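You operate a simulated robot arm through the tools that you are given. There is no shell and no other tool.

The job below is to be done with a simulated robot arm. You get a single attempt, and the scene is never put back.

## Task
Build the phone guest's MIX feed: channel 11 out of it, the mic named on the cue board in.
Fine: 11's MIX send OFF first, the mic's at -10 dB, then leave MIX on the loudspeakers.

Only the result counts: the job must be done as asked and must still hold three seconds after the hand-in. Knocking over, shifting, dropping, spilling or breaking anything else fails it.

## Robot
A 6-joint arm with a three-finger gripper, fixed in place. Base frame: the origin is on the floor under the middle of its stand, x ahead of it, y to its left, z up. Units: cm, rad, N and s.
It reaches about 121.3 cm from its shoulder. Its first joint turns from -2.897 to 2.897 rad. Payload 4.89 kg.
The tool frame sits at the grasp point between the pads (the TCP): z along the fingers, y along the line on which they close. The tips reach 3 cm beyond it. The gripper opens to 16.4 cm; its body begins 12.5 cm behind the TCP.
Orientation is told as [roll, pitch, yaw] about the base's x, y, z axes, in that order, counted from this pose: with the fingers straight down and closing along the base's y, the tool's x points along the base's -x, its y along +y and its z along -z.

## Interface
- The arm moves only by the tool arm_command. Its arguments are lists of equal length, an entry for each row: "travel": the shift along the tool's x, y, z in cm, a list of three; "angular": the turn, a rotation vector about the tool's x, y, z in rad, a list of three; "fingers": the gripper command, from -1 (fully open) to 1 (shut), values between in proportion. In form: {"travel": [[dx, dy, dz], ...], "angular": [[ax, ay, az], ...], "fingers": [fingers, ...]}. A call has 1 to 20 rows; each row shifts and turns the commanded pose from where the row before left it, along the tool's axes as they then stand. Rows are played at 5 a second. More than 5 cm and 0.15 rad between two rows, or a gripper value outside its range, and nothing of the call is played. Where a pose cannot be reached the arm comes as near as it can. A force on the tool above 40 N (or 10 N above the force at the start of the call, whichever is more), or a blocked arm, ends the call early, and 0.2 s more pass. Each finger travels about 10.8 cm/s and halts on what it meets, pressing with about 22 N; the grip force reading is that of the motor and also rises with nothing between the fingers. The clock runs only during rows and for 0.2 s after the last one: add rows that do not move to give the fingers time. It gives the time, the measured TCP pose, the force on the tool (base axes), the opening and the grip force at its end, in the units of the frame above (readings bear some noise), with the torque about the TCP (base axes, N m) and any sound that the robot's microphone picked up.
- Cameras (640 x 400 px; columns grow to the right, rows downward): "scene" is fixed at [3.6, 49.85, 163.03]; the picture's right is [-0.11, -0.99, 0.00], its down [-0.76, 0.09, -0.64] and it looks along [0.64, -0.07, -0.77] (base axes); focal length 321 px, centre (320, 200). "wrist" rides on the gripper at [7.6, -0.2, -15.2] in the tool frame; the picture's right is [0.02, 1.00, 0.00], its down [-0.88, 0.02, -0.47] and it looks along [-0.47, 0.01, 0.88] (tool axes); focal length 247 px, centre (320, 200). There is no depth. A picture from a camera that has moved, and an enlarged one, comes with that camera's place and axes in the base frame and with its lens. The place of the scene camera against the robot may be out by one fixed shift of up to 2.5 cm in any direction.
- grab_frame(camera): a new picture of that camera. It takes no simulated time.
- move_column(by): moves the trunk up (or, below 0, down) by that many cm; the arm rides with it, the base frame stays. It gives what a move gives, with no picture.
- inspect(camera, box): a new picture of the part [left, top, right, bottom] of that camera's present view, enlarged. It takes no simulated time.
- finish_job(): hands the job in; it is judged then, once.

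Nothing tells you positions but the pictures and the camera data. Unless the task says otherwise, let go and move clear before handing in.

The tools are called by a JSON object that holds its "name" and its "arguments". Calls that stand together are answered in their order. arm_command: Moves the arm, as the interface text tells. Its arguments: {"type":"object","properties":{"travel":{"type":"array"},"angular":{"type":"array"},"fingers":{"type":"array"}},"required":["travel","angular","fingers"]} The other tools are called the same way: move_column (by) moves the trunk up or down; grab_frame (camera) takes a picture; inspect (camera, box) takes an enlarged picture of a part of a camera's view; finish_job () hands the job in.

At the start:

```text
time: 0.0
tool_pos: [61.75, 18.64, 116.25]
ee_rot: [0.0, -0.001, 0.0]
ft_force: [-0.6, -0.8, -0.3]
ft_torque: [0.0, -0.05, 0.03]
width: 16.39
finger_force: 0.1
trunk travel left (down, up): [-15.0, 24.0]
```

scene: 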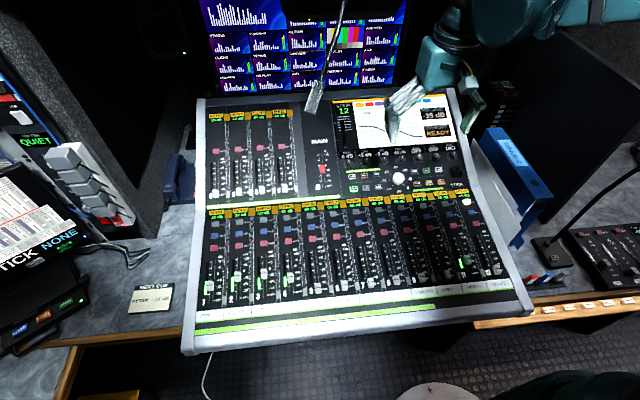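
wrist: 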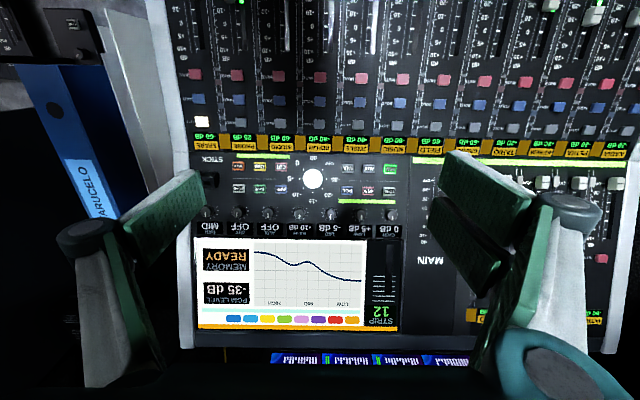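

I see a mixing console with strips, a screen, a cue card on the desk and other equipment. I'll look closer at everything before moving.

{"name": "inspect", "arguments": {"camera": "scene", "box": [110, 260, 210, 330]}}

{"name": "inspect", "arguments": {"camera": "scene", "box": [190, 190, 350, 290]}}

{"name": "inspect", "arguments": {"camera": "scene", "box": [340, 190, 520, 300]}}

{"name": "inspect", "arguments": {"camera": "scene", "box": [320, 90, 480, 200]}}

{"name": "inspect", "arguments": {"camera": "scene", "box": [200, 95, 340, 200]}}

{"name": "inspect", "arguments": {"camera": "scene", "box": [0, 60, 140, 350]}}

{"name": "inspect", "arguments": {"camera": "wrist", "box": [180, 110, 420, 340]}}

```text
5.71 times, centred on (160, 295) of scene
camera zoom: at [3.6, 49.85, 163.03], right [-0.11, -0.99, 0.0], down [-0.76, 0.09, -0.64], along [0.64, -0.07, -0.77], focal length 1836 px, centre (1234, -343)
```

zoom: 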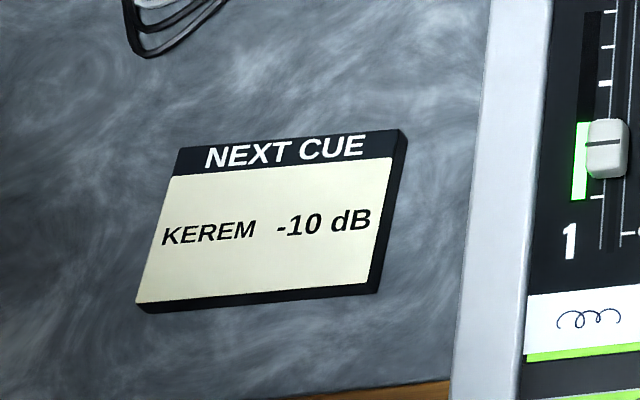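

```text
4.00 times, centred on (270, 240) of scene
camera zoom: at [3.6, 49.85, 163.03], right [-0.11, -0.99, 0.0], down [-0.76, 0.09, -0.64], along [0.64, -0.07, -0.77], focal length 1285 px, centre (520, 40)
```

zoom: 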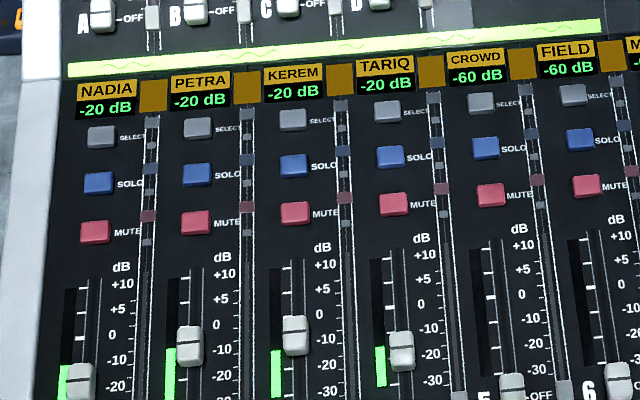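

```text
3.56 times, centred on (430, 245) of scene
camera zoom: at [3.6, 49.85, 163.03], right [-0.11, -0.99, 0.0], down [-0.76, 0.09, -0.64], along [0.64, -0.07, -0.77], focal length 1142 px, centre (-71, 40)
```

zoom: 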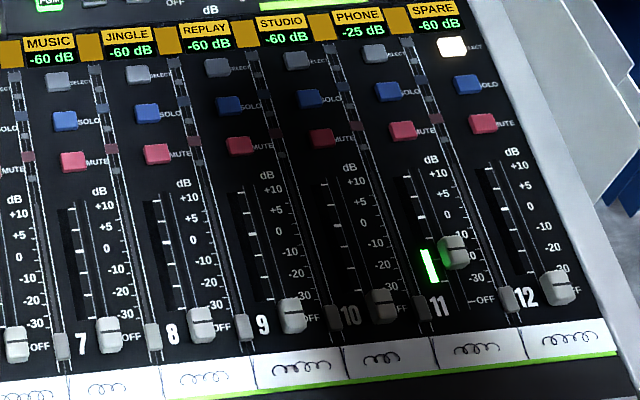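

```text
3.64 times, centred on (400, 145) of scene
camera zoom: at [3.6, 49.85, 163.03], right [-0.11, -0.99, 0.0], down [-0.76, 0.09, -0.64], along [0.64, -0.07, -0.77], focal length 1168 px, centre (29, 400)
```

zoom: 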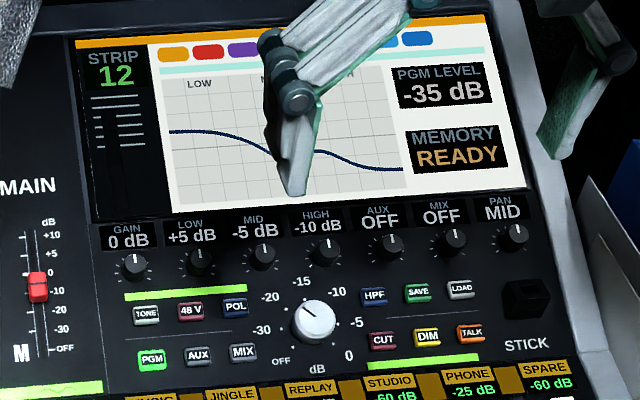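

```text
3.81 times, centred on (270, 148) of scene
camera zoom: at [3.6, 49.85, 163.03], right [-0.11, -0.99, 0.0], down [-0.76, 0.09, -0.64], along [0.64, -0.07, -0.77], focal length 1224 px, centre (510, 400)
```

zoom: 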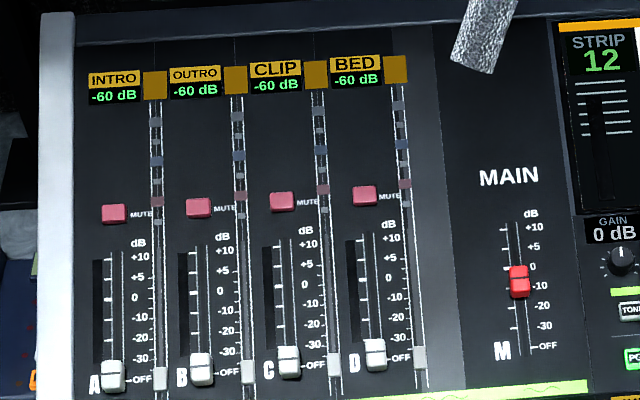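

```text
1.38 times, centred on (70, 205) of scene
camera zoom: at [3.6, 49.85, 163.03], right [-0.11, -0.99, 0.0], down [-0.76, 0.09, -0.64], along [0.64, -0.07, -0.77], focal length 443 px, centre (665, 193)
```

zoom: 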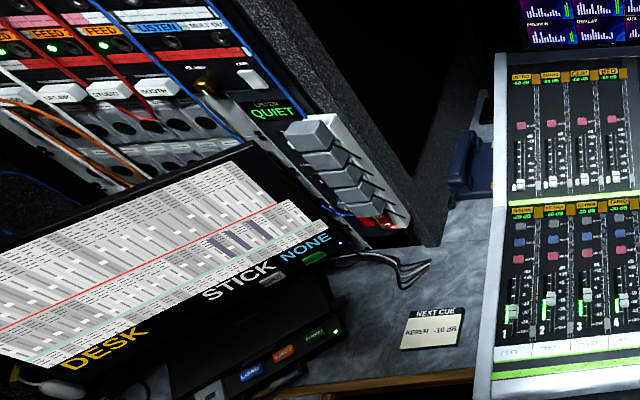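

```text
1.74 times, centred on (300, 225) of wrist
camera zoom: at [54.07, 18.51, 131.58], right [-0.02, 1.0, 0.0], down [0.88, 0.02, 0.47], along [0.47, 0.01, -0.88], focal length 430 px, centre (355, 156)
```

zoom: 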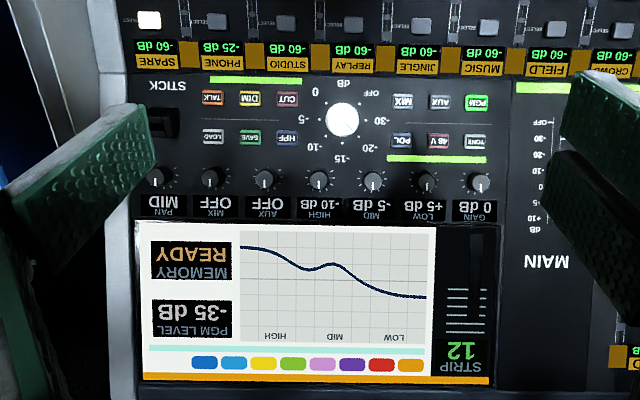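

The cue card reads "KEREM -10 dB", which is channel 3, and channel 11 is PHONE. Strip 12 is currently selected on the screen. I'll look closer at the monitor section, the side rack and the other screens.

{"name": "inspect", "arguments": {"camera": "wrist", "box": [190, 140, 310, 215]}}

{"name": "inspect", "arguments": {"camera": "wrist", "box": [300, 140, 420, 215]}}

{"name": "inspect", "arguments": {"camera": "scene", "box": [0, 60, 80, 160]}}

{"name": "inspect", "arguments": {"camera": "scene", "box": [0, 160, 100, 270]}}

{"name": "inspect", "arguments": {"camera": "scene", "box": [200, 0, 410, 100]}}

{"name": "inspect", "arguments": {"camera": "scene", "box": [480, 120, 640, 330]}}

{"name": "inspect", "arguments": {"camera": "scene", "box": [40, 130, 140, 230]}}

```text
5.33 times, centred on (250, 178) of wrist
camera zoom: at [54.07, 18.51, 131.58], right [-0.02, 1.0, 0.0], down [0.88, 0.02, 0.47], along [0.47, 0.01, -0.88], focal length 1317 px, centre (693, 320)
```

zoom: 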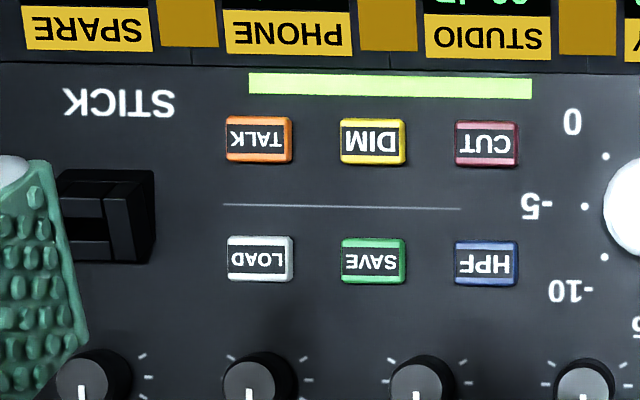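

```text
5.33 times, centred on (360, 178) of wrist
camera zoom: at [54.07, 18.51, 131.58], right [-0.02, 1.0, 0.0], down [0.88, 0.02, 0.47], along [0.47, 0.01, -0.88], focal length 1317 px, centre (107, 320)
```

zoom: 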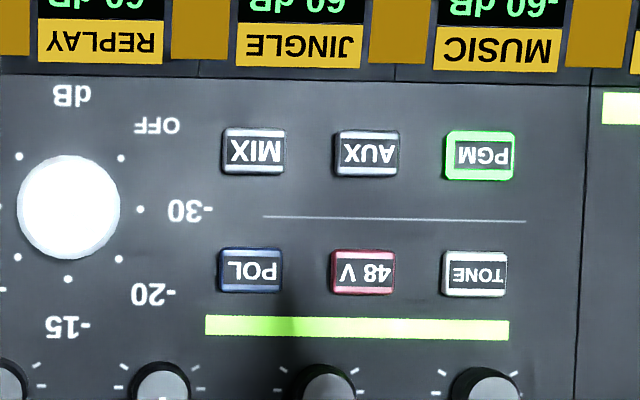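

```text
4.00 times, centred on (40, 110) of scene
camera zoom: at [3.6, 49.85, 163.03], right [-0.11, -0.99, 0.0], down [-0.76, 0.09, -0.64], along [0.64, -0.07, -0.77], focal length 1285 px, centre (1440, 560)
```

zoom: 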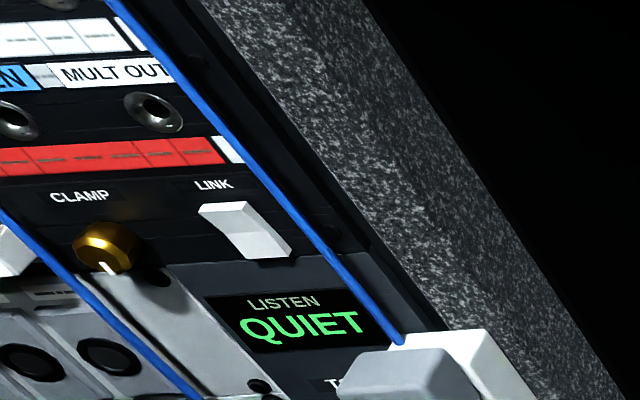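

```text
3.64 times, centred on (50, 215) of scene
camera zoom: at [3.6, 49.85, 163.03], right [-0.11, -0.99, 0.0], down [-0.76, 0.09, -0.64], along [0.64, -0.07, -0.77], focal length 1168 px, centre (1302, 146)
```

zoom: 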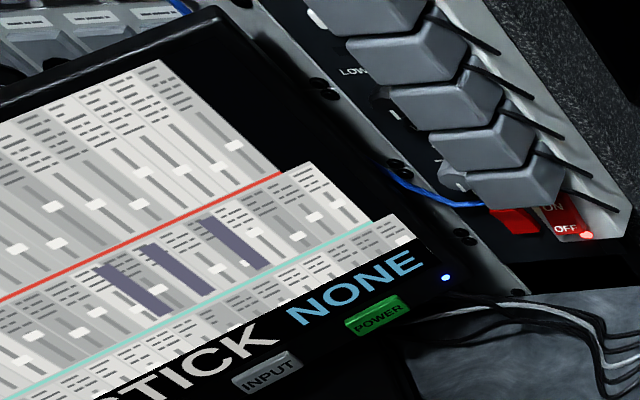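

```text
3.05 times, centred on (305, 50) of scene
camera zoom: at [3.6, 49.85, 163.03], right [-0.11, -0.99, 0.0], down [-0.76, 0.09, -0.64], along [0.64, -0.07, -0.77], focal length 979 px, centre (366, 657)
```

zoom: 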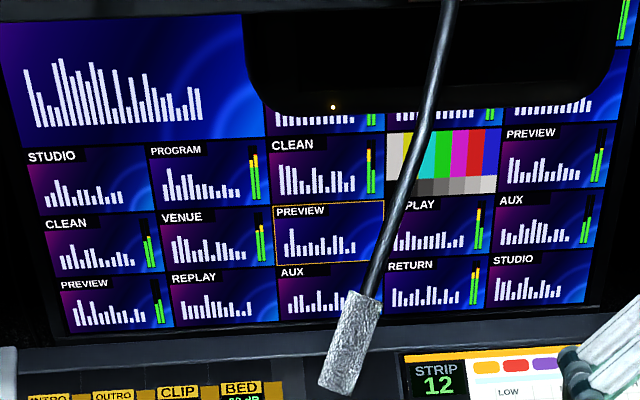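

```text
1.90 times, centred on (560, 225) of scene
camera zoom: at [3.6, 49.85, 163.03], right [-0.11, -0.99, 0.0], down [-0.76, 0.09, -0.64], along [0.64, -0.07, -0.77], focal length 612 px, centre (-137, 152)
```

zoom: 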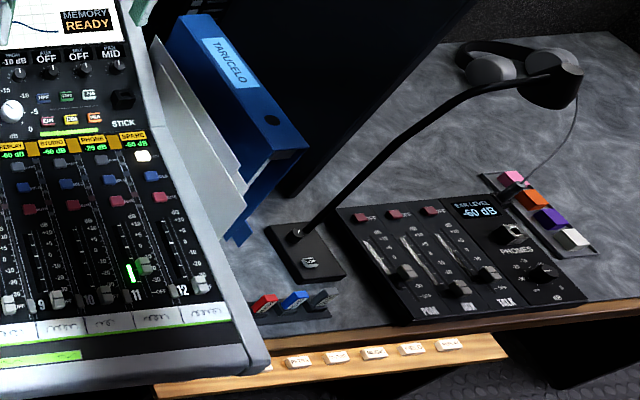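

```text
4.00 times, centred on (90, 180) of scene
camera zoom: at [3.6, 49.85, 163.03], right [-0.11, -0.99, 0.0], down [-0.76, 0.09, -0.64], along [0.64, -0.07, -0.77], focal length 1285 px, centre (1240, 280)
```

zoom: 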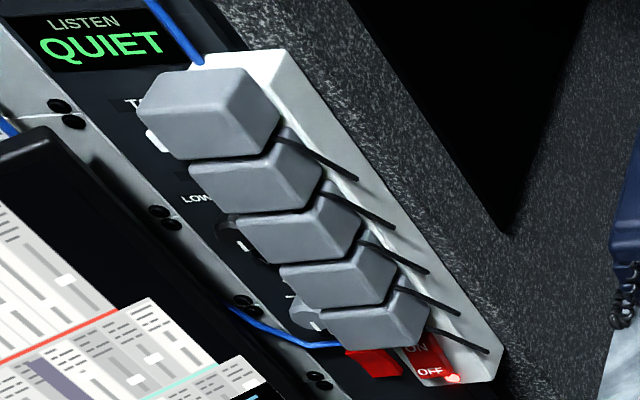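

The target controls are the SELECT keys on strips 11 and 3, the MIX knob under the screen, and the MIX monitor key. I'll close the gripper in free space first, to see how the closed fingertips look.

{"name": "arm_command", "arguments": {"travel": [[0, 0, 0], [0, 0, 0], [0, 0, 0], [0, 0, 0], [0, 0, 0], [0, 0, 0], [0, 0, 0]], "angular": [[0, 0, 0], [0, 0, 0], [0, 0, 0], [0, 0, 0], [0, 0, 0], [0, 0, 0], [0, 0, 0]], "fingers": [1, 1, 1, 1, 1, 1, 1]}}

{"name": "grab_frame", "arguments": {"camera": "wrist"}}

{"name": "grab_frame", "arguments": {"camera": "scene"}}

```text
time: 1.6
tool_pos: [61.67, 18.63, 116.14]
ee_rot: [-0.001, 0.001, 0.0]
ft_force: [0.4, 0.4, 0.3]
ft_torque: [0.02, -0.04, 0.02]
width: 0.01
finger_force: 22.1
trunk travel left (down, up): [-15.0, 24.0]
```

```text
taken
camera wrist: at [54.07, 18.51, 131.58], right [-0.02, 1.0, 0.0], down [0.88, 0.02, 0.47], along [0.47, 0.01, -0.88], focal length 247 px, centre (320, 200)
```

wrist: 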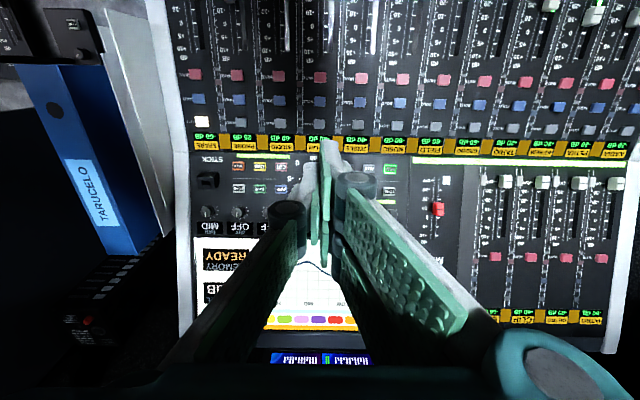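

```text
taken
```

scene: 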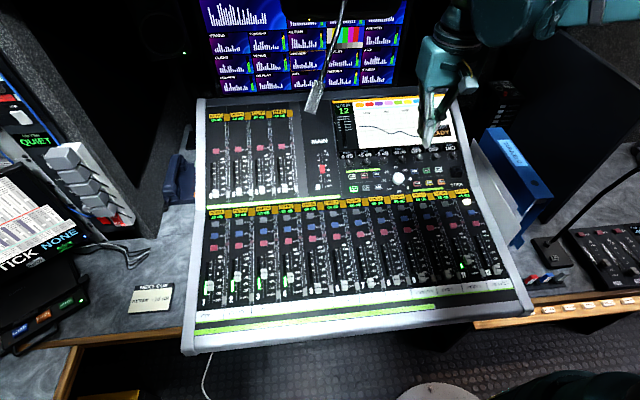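

{"name": "inspect", "arguments": {"camera": "wrist", "box": [260, 120, 400, 280]}}

{"name": "inspect", "arguments": {"camera": "scene", "box": [400, 20, 500, 160]}}

```text
2.50 times, centred on (330, 200) of wrist
camera zoom: at [54.07, 18.51, 131.58], right [-0.02, 1.0, 0.0], down [0.88, 0.02, 0.47], along [0.47, 0.01, -0.88], focal length 617 px, centre (295, 200)
```

zoom: 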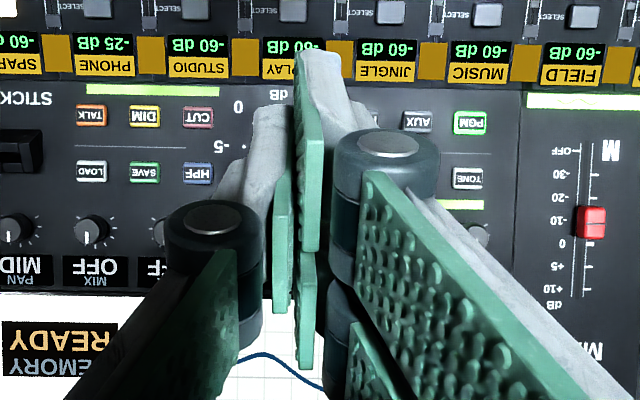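

```text
2.86 times, centred on (450, 90) of scene
camera zoom: at [3.6, 49.85, 163.03], right [-0.11, -0.99, 0.0], down [-0.76, 0.09, -0.64], along [0.64, -0.07, -0.77], focal length 918 px, centre (-51, 514)
```

zoom: 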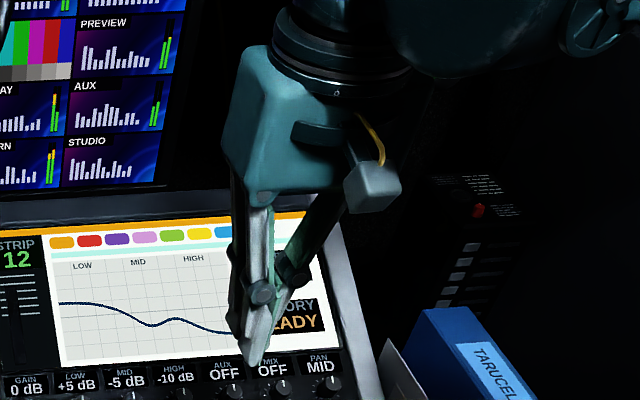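

Closed, the two paired fingers and the single finger make a footprint about 6 cm long in tool x. I'll back the arm toward the robot, to locate the hanging microphone and get a second viewpoint for triangulation.

{"name": "arm_command", "arguments": {"travel": [[5, 0, 0], [5, 0, 0], [5, 0, 0], [5, 0, 0]], "angular": [[0, 0, 0], [0, 0, 0], [0, 0, 0], [0, 0, 0]], "fingers": [1, 1, 1, 1]}}

{"name": "grab_frame", "arguments": {"camera": "wrist"}}

{"name": "grab_frame", "arguments": {"camera": "scene"}}

```text
time: 2.6
tool_pos: [41.6, 18.93, 116.05]
ee_rot: [0.001, -0.001, -0.001]
ft_force: [2.9, 0.7, -0.7]
ft_torque: [-0.09, 0.35, 0.02]
width: 0.01
finger_force: 22.3
trunk travel left (down, up): [-15.0, 24.0]
```

```text
taken
camera wrist: at [34.06, 18.85, 131.34], right [-0.02, 1.0, 0.0], down [0.88, 0.02, 0.47], along [0.47, 0.01, -0.88], focal length 247 px, centre (320, 200)
```

wrist: 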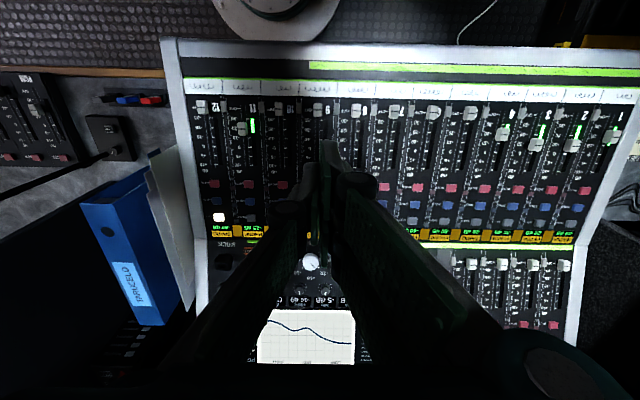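

```text
taken
```

scene: 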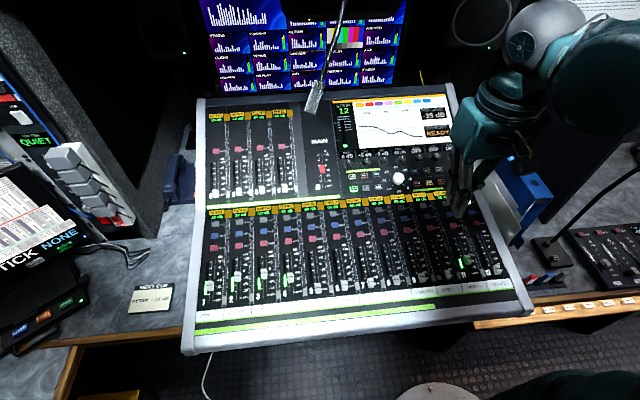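

{"name": "arm_command", "arguments": {"travel": [[0, 0, 0], [0, 0, 0], [0, 0, 0], [0, 0, 0]], "angular": [[0, -0.15, 0], [0, -0.15, 0], [0, -0.15, 0], [0, -0.15, 0]], "fingers": [1, 1, 1, 1]}}

{"name": "grab_frame", "arguments": {"camera": "wrist"}}

```text
time: 3.6
tool_pos: [41.69, 18.76, 116.2]
ee_rot: [-0.002, -0.602, -0.001]
ft_force: [0.7, 0.9, -0.4]
ft_torque: [-0.14, 0.06, -0.1]
width: 0.03
finger_force: 21.1
trunk travel left (down, up): [-15.0, 24.0]
```

```text
taken
camera wrist: at [26.83, 18.65, 124.54], right [-0.02, 1.0, -0.01], down [0.46, 0.02, 0.89], along [0.89, 0.01, -0.46], focal length 247 px, centre (320, 200)
```

wrist: 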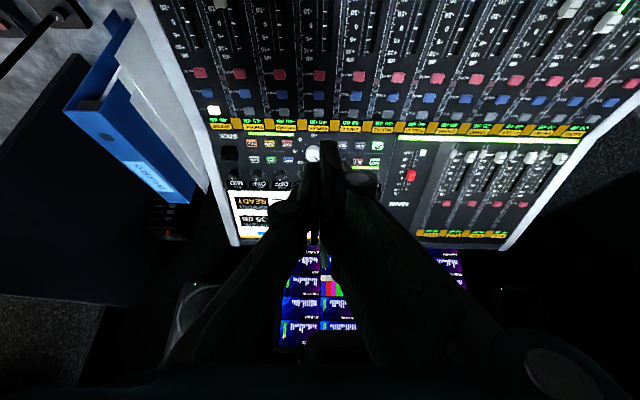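

{"name": "arm_command", "arguments": {"travel": [[0, 0, 0], [0, 0, 0], [0, 0, 0], [0, 0, 0], [0, 0, 0], [0, 0, 0]], "angular": [[0, 0, 0], [0, 0, 0], [0, 0, 0], [0, 0, 0], [0, 0, 0], [0, 0, 0]], "fingers": [-1, -1, -1, -1, -1, -1]}}

{"name": "grab_frame", "arguments": {"camera": "wrist"}}

{"name": "inspect", "arguments": {"camera": "wrist", "box": [220, 120, 440, 350]}}

```text
time: 5.0
tool_pos: [41.7, 18.62, 116.31]
ee_rot: [0.0, -0.599, 0.0]
ft_force: [-0.3, 0.3, -0.3]
ft_torque: [0.01, -0.02, -0.02]
width: 16.42
finger_force: 0.0
trunk travel left (down, up): [-15.0, 24.0]
```

```text
taken
camera wrist: at [26.8, 18.6, 124.57], right [-0.02, 1.0, -0.01], down [0.46, 0.02, 0.89], along [0.89, 0.01, -0.46], focal length 247 px, centre (320, 200)
```

wrist: 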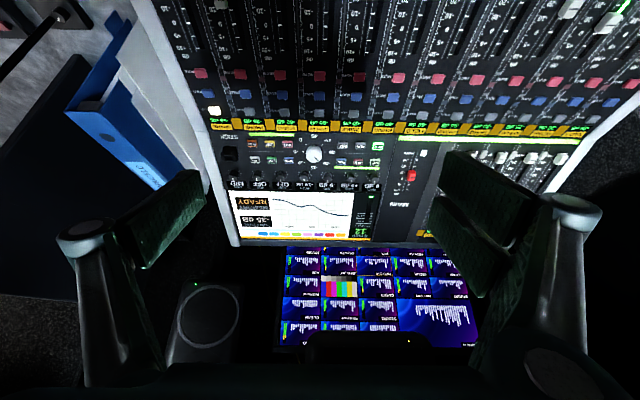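

```text
1.74 times, centred on (330, 235) of wrist
camera zoom: at [26.8, 18.6, 124.57], right [-0.02, 1.0, -0.01], down [0.46, 0.02, 0.89], along [0.89, 0.01, -0.46], focal length 430 px, centre (303, 139)
```

zoom: 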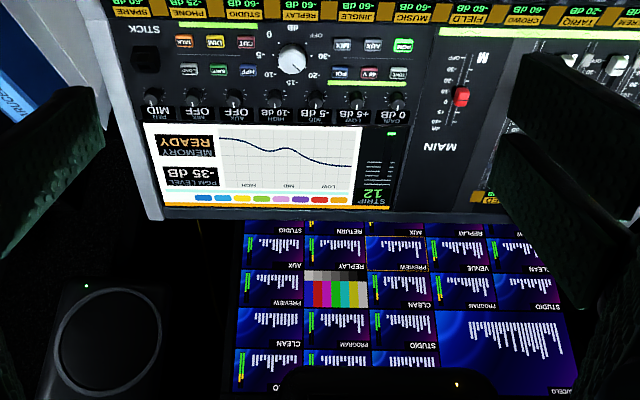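

The microphone isn't in this central view, so it must hang closer to the robot, near y≈45. I'll turn the wrist to look toward +y and find it before I pass that area.

{"name": "arm_command", "arguments": {"travel": [[0, 0, 0], [0, 0, 0], [0, 0, 0], [0, 0, 0], [0, 0, 0], [0, 0, 0]], "angular": [[-0.0848, 0, -0.1238], [-0.0848, 0, -0.1238], [-0.0848, 0, -0.1238], [-0.0848, 0, -0.1238], [0, -0.15, 0], [0, -0.15, 0]], "fingers": [-1, -1, -1, -1, -1, -1]}}

{"name": "grab_frame", "arguments": {"camera": "wrist"}}

{"name": "grab_frame", "arguments": {"camera": "scene"}}

```text
time: 6.4
tool_pos: [41.8, 18.65, 116.12]
ee_rot: [0.004, -0.9, 0.6]
ft_force: [1.7, 0.2, 0.3]
ft_torque: [-0.02, 0.2, 0.09]
width: 16.42
finger_force: 0.1
trunk travel left (down, up): [-15.0, 24.0]
```

```text
taken
camera wrist: at [28.18, 9.15, 119.74], right [-0.58, 0.82, -0.02], down [0.14, 0.11, 0.98], along [0.81, 0.56, -0.18], focal length 247 px, centre (320, 200)
```

wrist: 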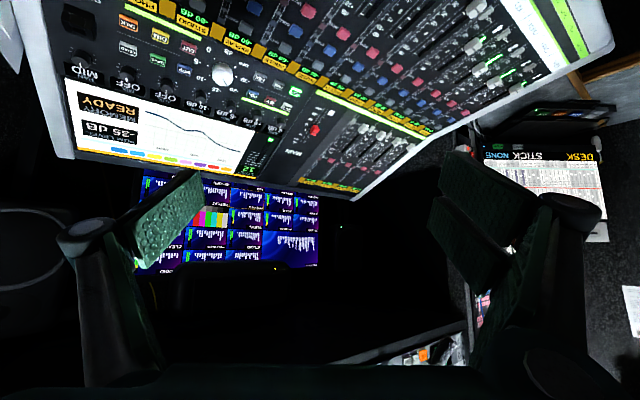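

```text
taken
```

scene: 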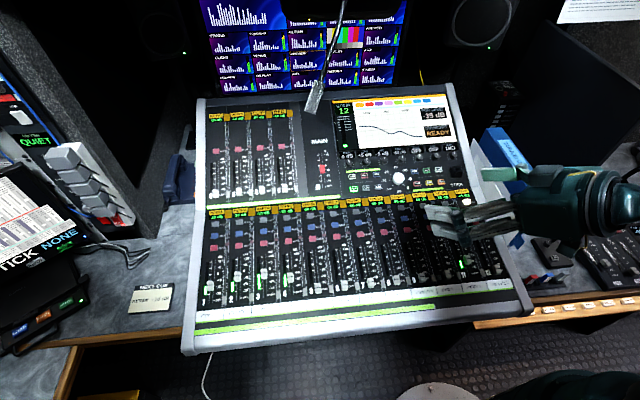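

{"name": "inspect", "arguments": {"camera": "wrist", "box": [300, 200, 480, 370]}}

{"name": "inspect", "arguments": {"camera": "scene", "box": [280, 0, 380, 130]}}

```text
2.35 times, centred on (390, 285) of wrist
camera zoom: at [28.18, 9.15, 119.74], right [-0.58, 0.82, -0.02], down [0.14, 0.11, 0.98], along [0.81, 0.56, -0.18], focal length 581 px, centre (155, 0)
```

zoom: 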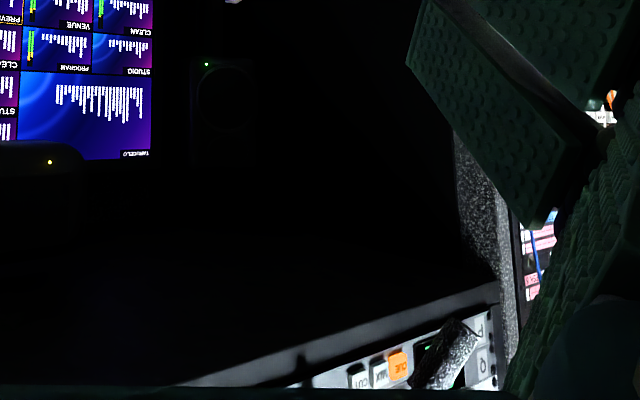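

```text
3.08 times, centred on (330, 65) of scene
camera zoom: at [3.6, 49.85, 163.03], right [-0.11, -0.99, 0.0], down [-0.76, 0.09, -0.64], along [0.64, -0.07, -0.77], focal length 988 px, centre (289, 615)
```

zoom: 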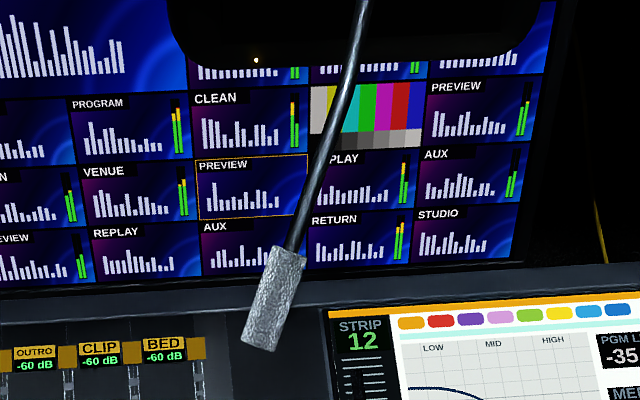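

I triangulated the mic's low end at about (48, 46, 132), which is right in the arm's line to channel 3, so I need to know the arm's shape. I'll inspect the arm and the rest of the view.

{"name": "inspect", "arguments": {"camera": "scene", "box": [440, 100, 640, 400]}}

{"name": "inspect", "arguments": {"camera": "scene", "box": [380, 300, 640, 400]}}

```text
1.33 times, centred on (540, 250) of scene
camera zoom: at [3.6, 49.85, 163.03], right [-0.11, -0.99, 0.0], down [-0.76, 0.09, -0.64], along [0.64, -0.07, -0.77], focal length 428 px, centre (27, 133)
```

zoom: 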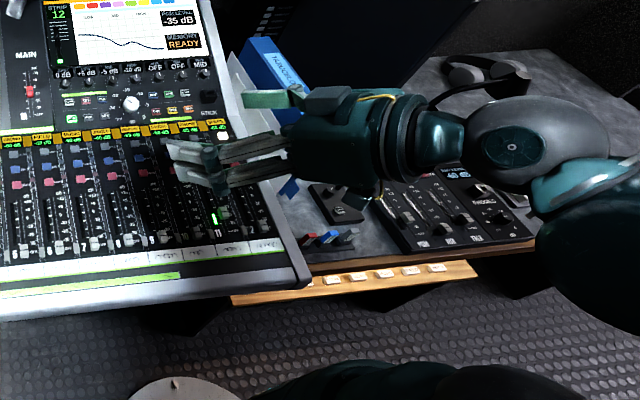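

```text
2.46 times, centred on (510, 350) of scene
camera zoom: at [3.6, 49.85, 163.03], right [-0.11, -0.99, 0.0], down [-0.76, 0.09, -0.64], along [0.64, -0.07, -0.77], focal length 791 px, centre (-148, -169)
```

zoom: 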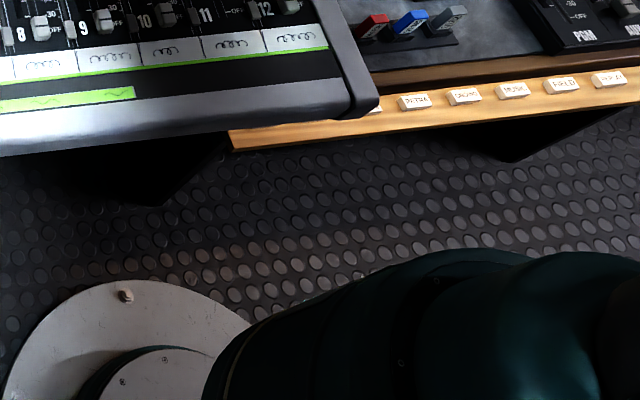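

The mic's position is clear now. For single-finger key presses I'll put the hand in a leaned-back pose, yawed about −90° so the single finger is lowest. I'll go back to yaw 0, move forward and re-orient in free space.

{"name": "arm_command", "arguments": {"travel": [[0, 0, 0], [0, 0, 0], [0, 0, 0], [0, 0, 0], [0, 0, 0], [0, 0, 0], [-4.125, 0, 2.825], [-4.125, 0, 2.825], [-3.3, 0, 2.26], [0, 0, 0], [0, 0, 0], [0, 0, 0], [0, 0, 0], [0, 0, 0], [0, 0, 0], [0, 0, 0], [0, 0, 0], [0, 0, 0], [0, 0, 0], [0, 0, 0]], "angular": [[0, 0.15, 0], [0, 0.15, 0], [0.0848, 0, 0.1238], [0.0848, 0, 0.1238], [0.0848, 0, 0.1238], [0.0848, 0, 0.1238], [0, 0, 0], [0, 0, 0], [0, 0, 0], [0, 0, 0.15], [0, 0, 0.15], [0, 0, 0.15], [0, 0, 0.15], [0, 0, 0.15], [0, 0, 0.15], [0, 0, 0.15], [0, 0, 0.15], [0, 0, 0.15], [0, 0, 0.15], [0, 0, 0.0708]], "fingers": [1, 1, 1, 1, 1, 1, 1, 1, 1, 1, 1, 1, 1, 1, 1, 1, 1, 1, 1, 1]}}

{"name": "grab_frame", "arguments": {"camera": "wrist"}}

{"name": "grab_frame", "arguments": {"camera": "scene"}}

```text
time: 10.6
tool_pos: [55.66, 18.47, 116.26]
ee_rot: [0.601, 0.0, -1.571]
ft_force: [0.0, -0.5, -0.2]
ft_torque: [-0.03, -0.01, 0.01]
width: 0.0
finger_force: 22.0
trunk travel left (down, up): [-15.0, 24.0]
```

```text
taken
camera wrist: at [46.96, 26.35, 128.8], right [0.83, 0.02, 0.56], down [-0.25, -0.88, 0.4], along [0.51, -0.47, -0.72], focal length 247 px, centre (320, 200)
```

wrist: 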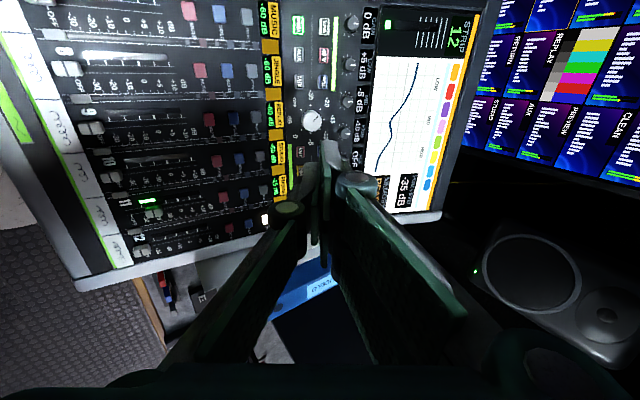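

```text
taken
```

scene: 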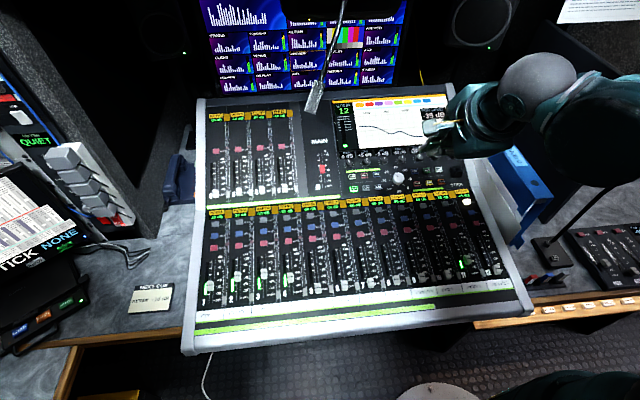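

{"name": "inspect", "arguments": {"camera": "wrist", "box": [180, 90, 420, 250]}}

{"name": "inspect", "arguments": {"camera": "wrist", "box": [100, 0, 380, 180]}}

```text
2.50 times, centred on (300, 170) of wrist
camera zoom: at [46.96, 26.35, 128.8], right [0.83, 0.02, 0.56], down [-0.25, -0.88, 0.4], along [0.51, -0.47, -0.72], focal length 617 px, centre (370, 275)
```

zoom: 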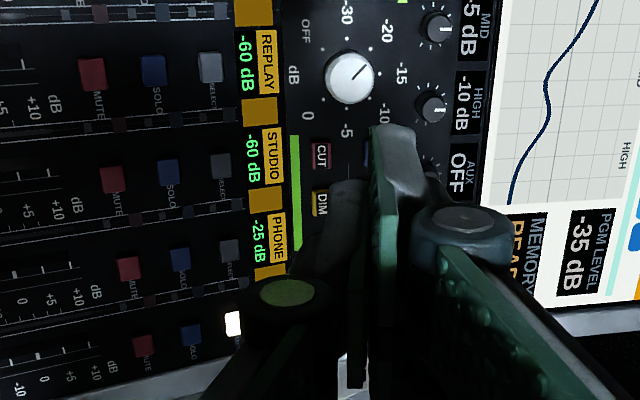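

```text
2.22 times, centred on (240, 90) of wrist
camera zoom: at [46.96, 26.35, 128.8], right [0.83, 0.02, 0.56], down [-0.25, -0.88, 0.4], along [0.51, -0.47, -0.72], focal length 549 px, centre (498, 444)
```

zoom: 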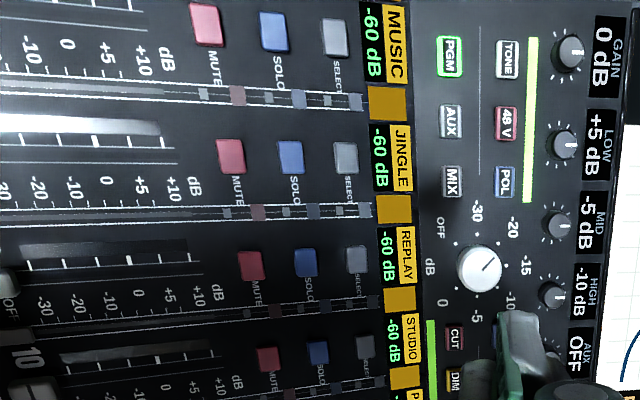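

SELECT 11 is at about (62.9, 5.0, 86.5). I'll hover about 4 cm above it with the closed single finger.

{"name": "arm_command", "arguments": {"travel": [[-2.25, -1.35, 3.72], [-2.25, -1.35, 3.72], [-2.25, -1.35, 3.72], [-2.25, -1.35, 3.72], [-2.25, -1.35, 3.72], [-2.25, -1.35, 3.72]], "angular": [[0, 0, 0], [0, 0, 0], [0, 0, 0], [0, 0, 0], [0, 0, 0], [0, 0, 0]], "fingers": [1, 1, 1, 1, 1, 1]}}

{"name": "grab_frame", "arguments": {"camera": "wrist"}}

{"name": "inspect", "arguments": {"camera": "scene", "box": [340, 100, 540, 300]}}

```text
time: 12.0
tool_pos: [61.46, 4.96, 93.23]
ee_rot: [0.601, -0.002, -1.573]
ft_force: [-2.3, 0.4, 0.2]
ft_torque: [-0.02, -0.27, 0.01]
width: 0.0
finger_force: 21.5
trunk travel left (down, up): [-15.0, 24.0]
```

```text
taken
camera wrist: at [52.72, 12.69, 105.82], right [0.82, 0.02, 0.57], down [-0.25, -0.88, 0.4], along [0.51, -0.47, -0.72], focal length 247 px, centre (320, 200)
```

wrist: 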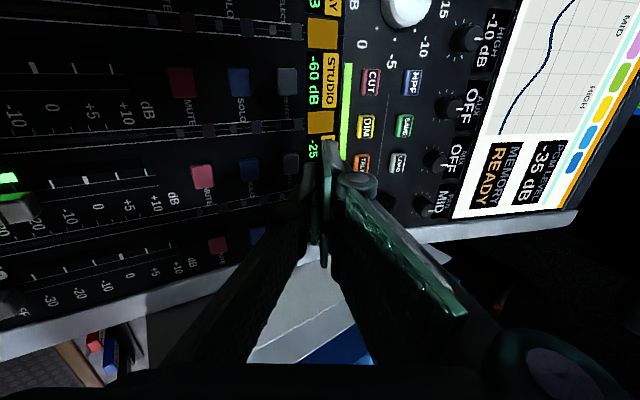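

```text
2.00 times, centred on (440, 200) of scene
camera zoom: at [3.6, 49.85, 163.03], right [-0.11, -0.99, 0.0], down [-0.76, 0.09, -0.64], along [0.64, -0.07, -0.77], focal length 642 px, centre (80, 200)
```

zoom: 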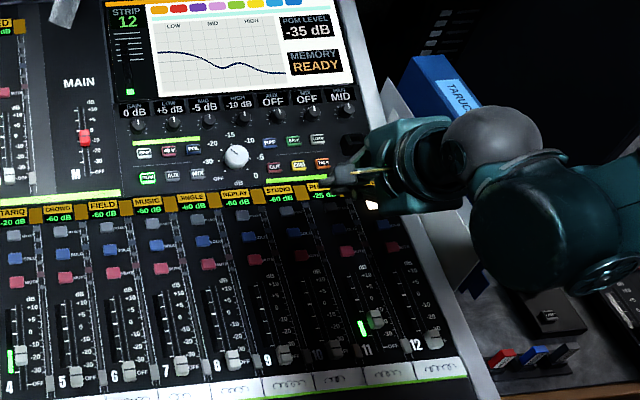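

The finger is lined up over SELECT 11. I'll lower it gently in small steps and watch the force.

{"name": "arm_command", "arguments": {"travel": [[0, -0.706, 1.031], [0, -0.706, 1.031], [0, -0.17, 0.248], [0, -0.17, 0.248], [0, 0, 0]], "angular": [[0, 0, 0], [0, 0, 0], [0, 0, 0], [0, 0, 0], [0, 0, 0]], "fingers": [1, 1, 1, 1, 1]}}

{"name": "inspect", "arguments": {"camera": "scene", "box": [320, 90, 480, 200]}}

{"name": "grab_frame", "arguments": {"camera": "wrist"}}

```text
time: 13.2
tool_pos: [61.63, 5.06, 90.24]
ee_rot: [0.6, 0.0, -1.571]
ft_force: [0.7, -0.1, 0.2]
ft_torque: [-0.01, 0.0, 0.01]
width: 0.0
finger_force: 21.9
trunk travel left (down, up): [-15.0, 24.0]
```

```text
3.64 times, centred on (400, 145) of scene
camera zoom: at [3.6, 49.85, 163.03], right [-0.11, -0.99, 0.0], down [-0.76, 0.09, -0.64], along [0.64, -0.07, -0.77], focal length 1168 px, centre (29, 400)
```

zoom: 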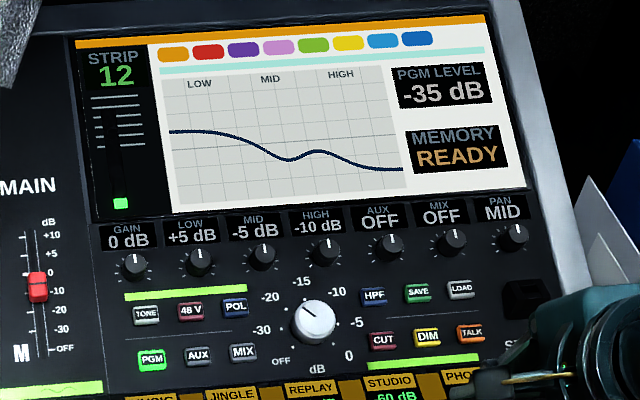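

```text
taken
camera wrist: at [52.85, 12.84, 102.67], right [0.83, 0.02, 0.56], down [-0.25, -0.88, 0.4], along [0.51, -0.47, -0.72], focal length 247 px, centre (320, 200)
```

wrist: 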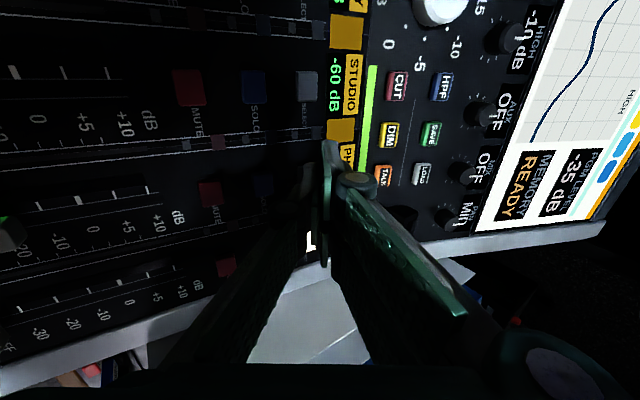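

{"name": "arm_command", "arguments": {"travel": [[0, -0.141, 0.206], [0, -0.141, 0.206], [0, 0, 0]], "angular": [[0, 0, 0], [0, 0, 0], [0, 0, 0]], "fingers": [1, 1, 1]}}

{"name": "inspect", "arguments": {"camera": "scene", "box": [320, 90, 480, 200]}}

{"name": "inspect", "arguments": {"camera": "wrist", "box": [240, 110, 380, 230]}}

```text
time: 14.0
tool_pos: [61.62, 5.09, 89.71]
ee_rot: [0.6, -0.001, -1.572]
ft_force: [-0.2, -0.3, -0.4]
ft_torque: [0.0, 0.01, -0.01]
width: 0.0
finger_force: 22.0
trunk travel left (down, up): [-15.0, 24.0]
```

```text
3.64 times, centred on (400, 145) of scene
camera zoom: at [3.6, 49.85, 163.03], right [-0.11, -0.99, 0.0], down [-0.76, 0.09, -0.64], along [0.64, -0.07, -0.77], focal length 1168 px, centre (29, 400)
```

zoom: 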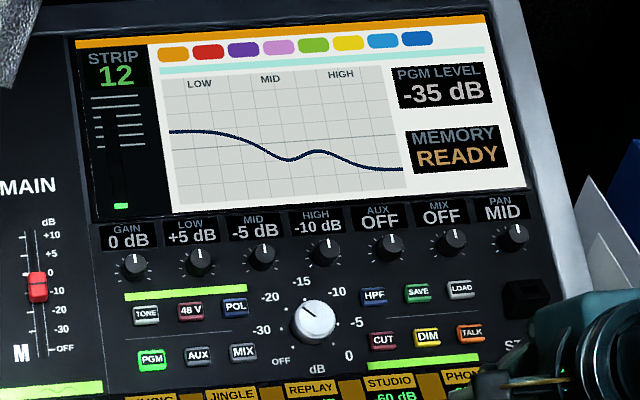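

```text
3.33 times, centred on (310, 170) of wrist
camera zoom: at [52.84, 12.81, 102.22], right [0.83, 0.02, 0.56], down [-0.25, -0.88, 0.4], along [0.51, -0.47, -0.72], focal length 823 px, centre (353, 300)
```

zoom: 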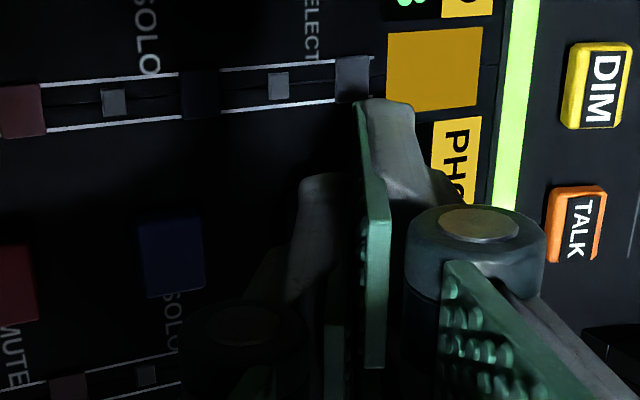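

{"name": "arm_command", "arguments": {"travel": [[-0.2, -0.113, 0.165], [0, -0.113, 0.165], [0, 0, 0]], "angular": [[0, 0, 0], [0, 0, 0], [0, 0, 0]], "fingers": [1, 1, 1]}}

{"name": "inspect", "arguments": {"camera": "scene", "box": [320, 90, 480, 200]}}

```text
time: 14.8
tool_pos: [61.6, 4.86, 89.16]
ee_rot: [0.6, -0.001, -1.57]
ft_force: [-0.1, -1.0, -1.1]
ft_torque: [-0.03, -0.06, 0.01]
width: 0.0
finger_force: 22.0
trunk travel left (down, up): [-15.0, 24.0]
```

```text
3.64 times, centred on (400, 145) of scene
camera zoom: at [3.6, 49.85, 163.03], right [-0.11, -0.99, 0.0], down [-0.76, 0.09, -0.64], along [0.64, -0.07, -0.77], focal length 1168 px, centre (29, 400)
```

zoom: 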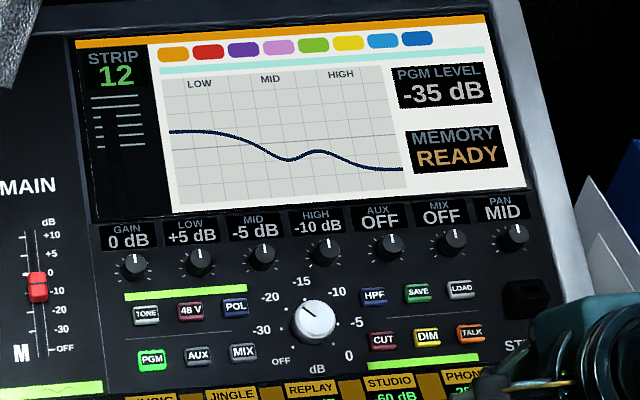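

{"name": "arm_command", "arguments": {"travel": [[0, -0.113, 0.165], [0, -0.113, 0.165], [0, 0, 0]], "angular": [[0, 0, 0], [0, 0, 0], [0, 0, 0]], "fingers": [1, 1, 1]}}

{"name": "inspect", "arguments": {"camera": "scene", "box": [320, 90, 480, 200]}}

{"name": "inspect", "arguments": {"camera": "wrist", "box": [240, 110, 380, 230]}}

```text
time: 15.6
tool_pos: [61.69, 4.74, 88.87]
ee_rot: [0.601, -0.001, -1.571]
ft_force: [1.2, 0.7, -0.3]
ft_torque: [0.02, 0.02, -0.03]
width: 0.02
finger_force: 21.5
trunk travel left (down, up): [-15.0, 24.0]
```

```text
3.64 times, centred on (400, 145) of scene
camera zoom: at [3.6, 49.85, 163.03], right [-0.11, -0.99, 0.0], down [-0.76, 0.09, -0.64], along [0.64, -0.07, -0.77], focal length 1168 px, centre (29, 400)
```

zoom: 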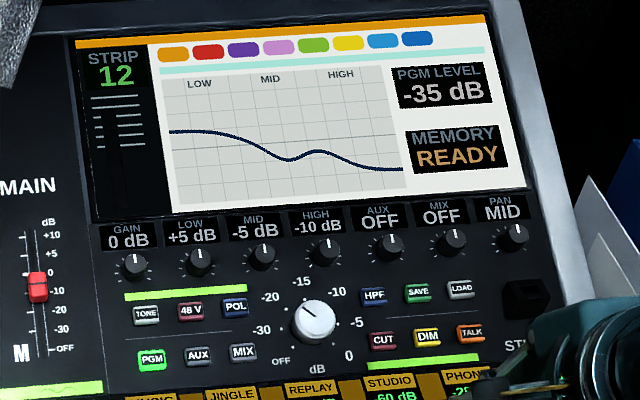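

```text
3.33 times, centred on (310, 170) of wrist
camera zoom: at [52.94, 12.53, 101.38], right [0.83, 0.02, 0.56], down [-0.25, -0.88, 0.4], along [0.51, -0.47, -0.72], focal length 823 px, centre (353, 300)
```

zoom: 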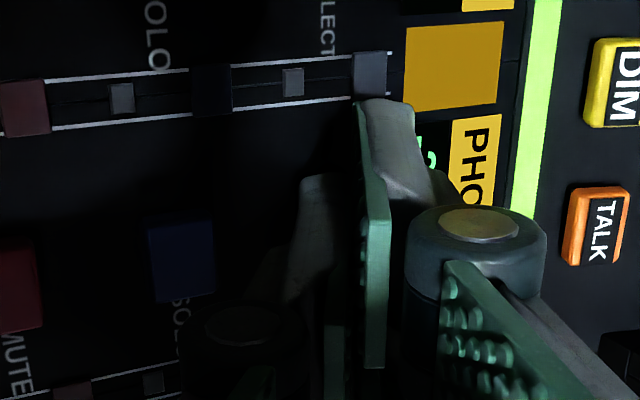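

{"name": "arm_command", "arguments": {"travel": [[-0.5, 0, 0], [0, -0.113, 0.165], [0, -0.113, 0.165], [0, 0, 0]], "angular": [[0, 0, 0], [0, 0, 0], [0, 0, 0], [0, 0, 0]], "fingers": [1, 1, 1, 1]}}

{"name": "inspect", "arguments": {"camera": "scene", "box": [320, 90, 480, 200]}}

```text
time: 16.6
tool_pos: [61.62, 4.19, 88.4]
ee_rot: [0.598, 0.0, -1.572]
ft_force: [-0.9, -0.7, 1.4]
ft_torque: [0.03, -0.05, 0.0]
width: 0.0
finger_force: 22.1
trunk travel left (down, up): [-15.0, 24.0]
heard: click
```

```text
3.64 times, centred on (400, 145) of scene
camera zoom: at [3.6, 49.85, 163.03], right [-0.11, -0.99, 0.0], down [-0.76, 0.09, -0.64], along [0.64, -0.07, -0.77], focal length 1168 px, centre (29, 400)
```

zoom: 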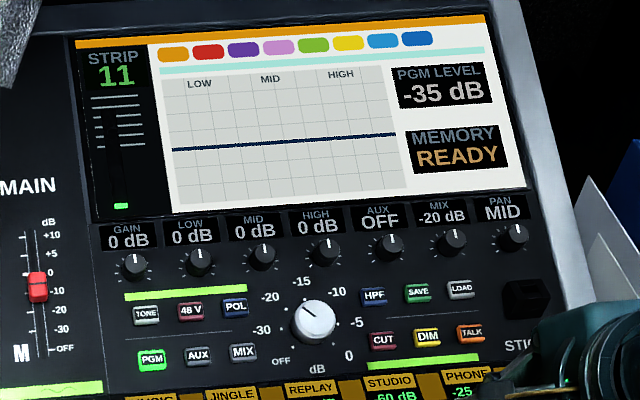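

STRIP 11 is now selected with its MIX send at -20 dB. Next I'll lift, reduce the lean to match the panel, open moderately and hover above the MIX knob, near (79, 3.5, 91).

{"name": "arm_command", "arguments": {"travel": [[0, 2.26, -3.3], [0, 2.26, -3.3], [0, 0, 0], [0, 0, 0], [0, 0, 0], [-0.2, 3.9, 0.58], [-0.2, 3.9, 0.58], [-0.2, 3.9, 0.58], [-0.2, 3.9, 0.58], [0, 0, 0]], "angular": [[0, 0, 0], [0, 0, 0], [0.15, 0, 0], [0.15, 0, 0], [0.05, 0, 0], [0, 0, 0], [0, 0, 0], [0, 0, 0], [0, 0, 0], [0, 0, 0]], "fingers": [1, 1, 1, 0.4, 0.4, 0.4, 0.4, 0.4, 0.4, 0.4]}}

{"name": "grab_frame", "arguments": {"camera": "wrist"}}

{"name": "grab_frame", "arguments": {"camera": "scene"}}

```text
time: 18.8
tool_pos: [77.32, 3.76, 97.79]
ee_rot: [0.25, -0.001, -1.569]
ft_force: [0.6, 1.0, 0.5]
ft_torque: [-0.01, 0.05, -0.04]
width: 4.92
finger_force: 0.0
trunk travel left (down, up): [-15.0, 24.0]
```

```text
taken
camera wrist: at [73.44, 11.4, 112.67], right [0.97, 0.02, 0.25], down [-0.1, -0.88, 0.46], along [0.23, -0.47, -0.85], focal length 247 px, centre (320, 200)
```

wrist: 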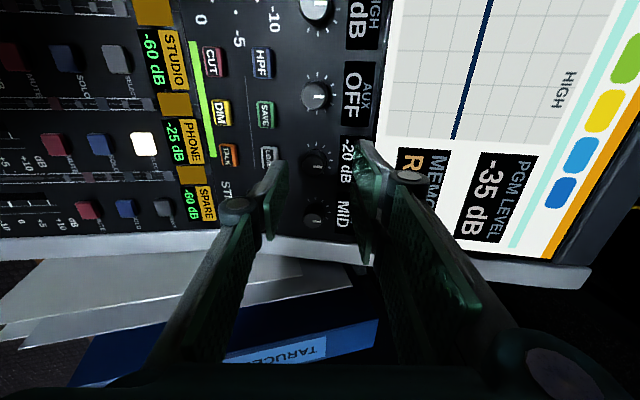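

```text
taken
```

scene: 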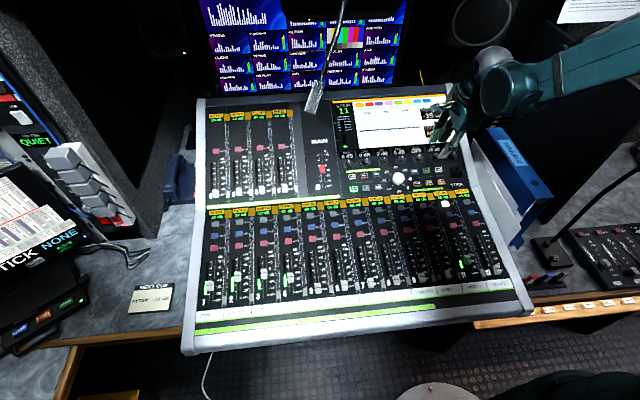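

{"name": "inspect", "arguments": {"camera": "wrist", "box": [240, 60, 400, 260]}}

```text
2.00 times, centred on (320, 160) of wrist
camera zoom: at [73.44, 11.4, 112.67], right [0.97, 0.02, 0.25], down [-0.1, -0.88, 0.46], along [0.23, -0.47, -0.85], focal length 494 px, centre (320, 280)
```

zoom: 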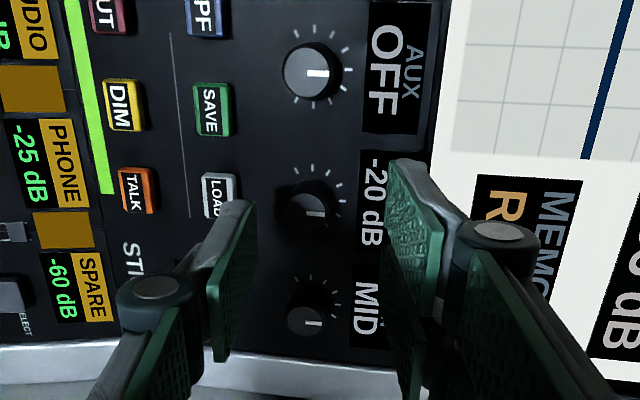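

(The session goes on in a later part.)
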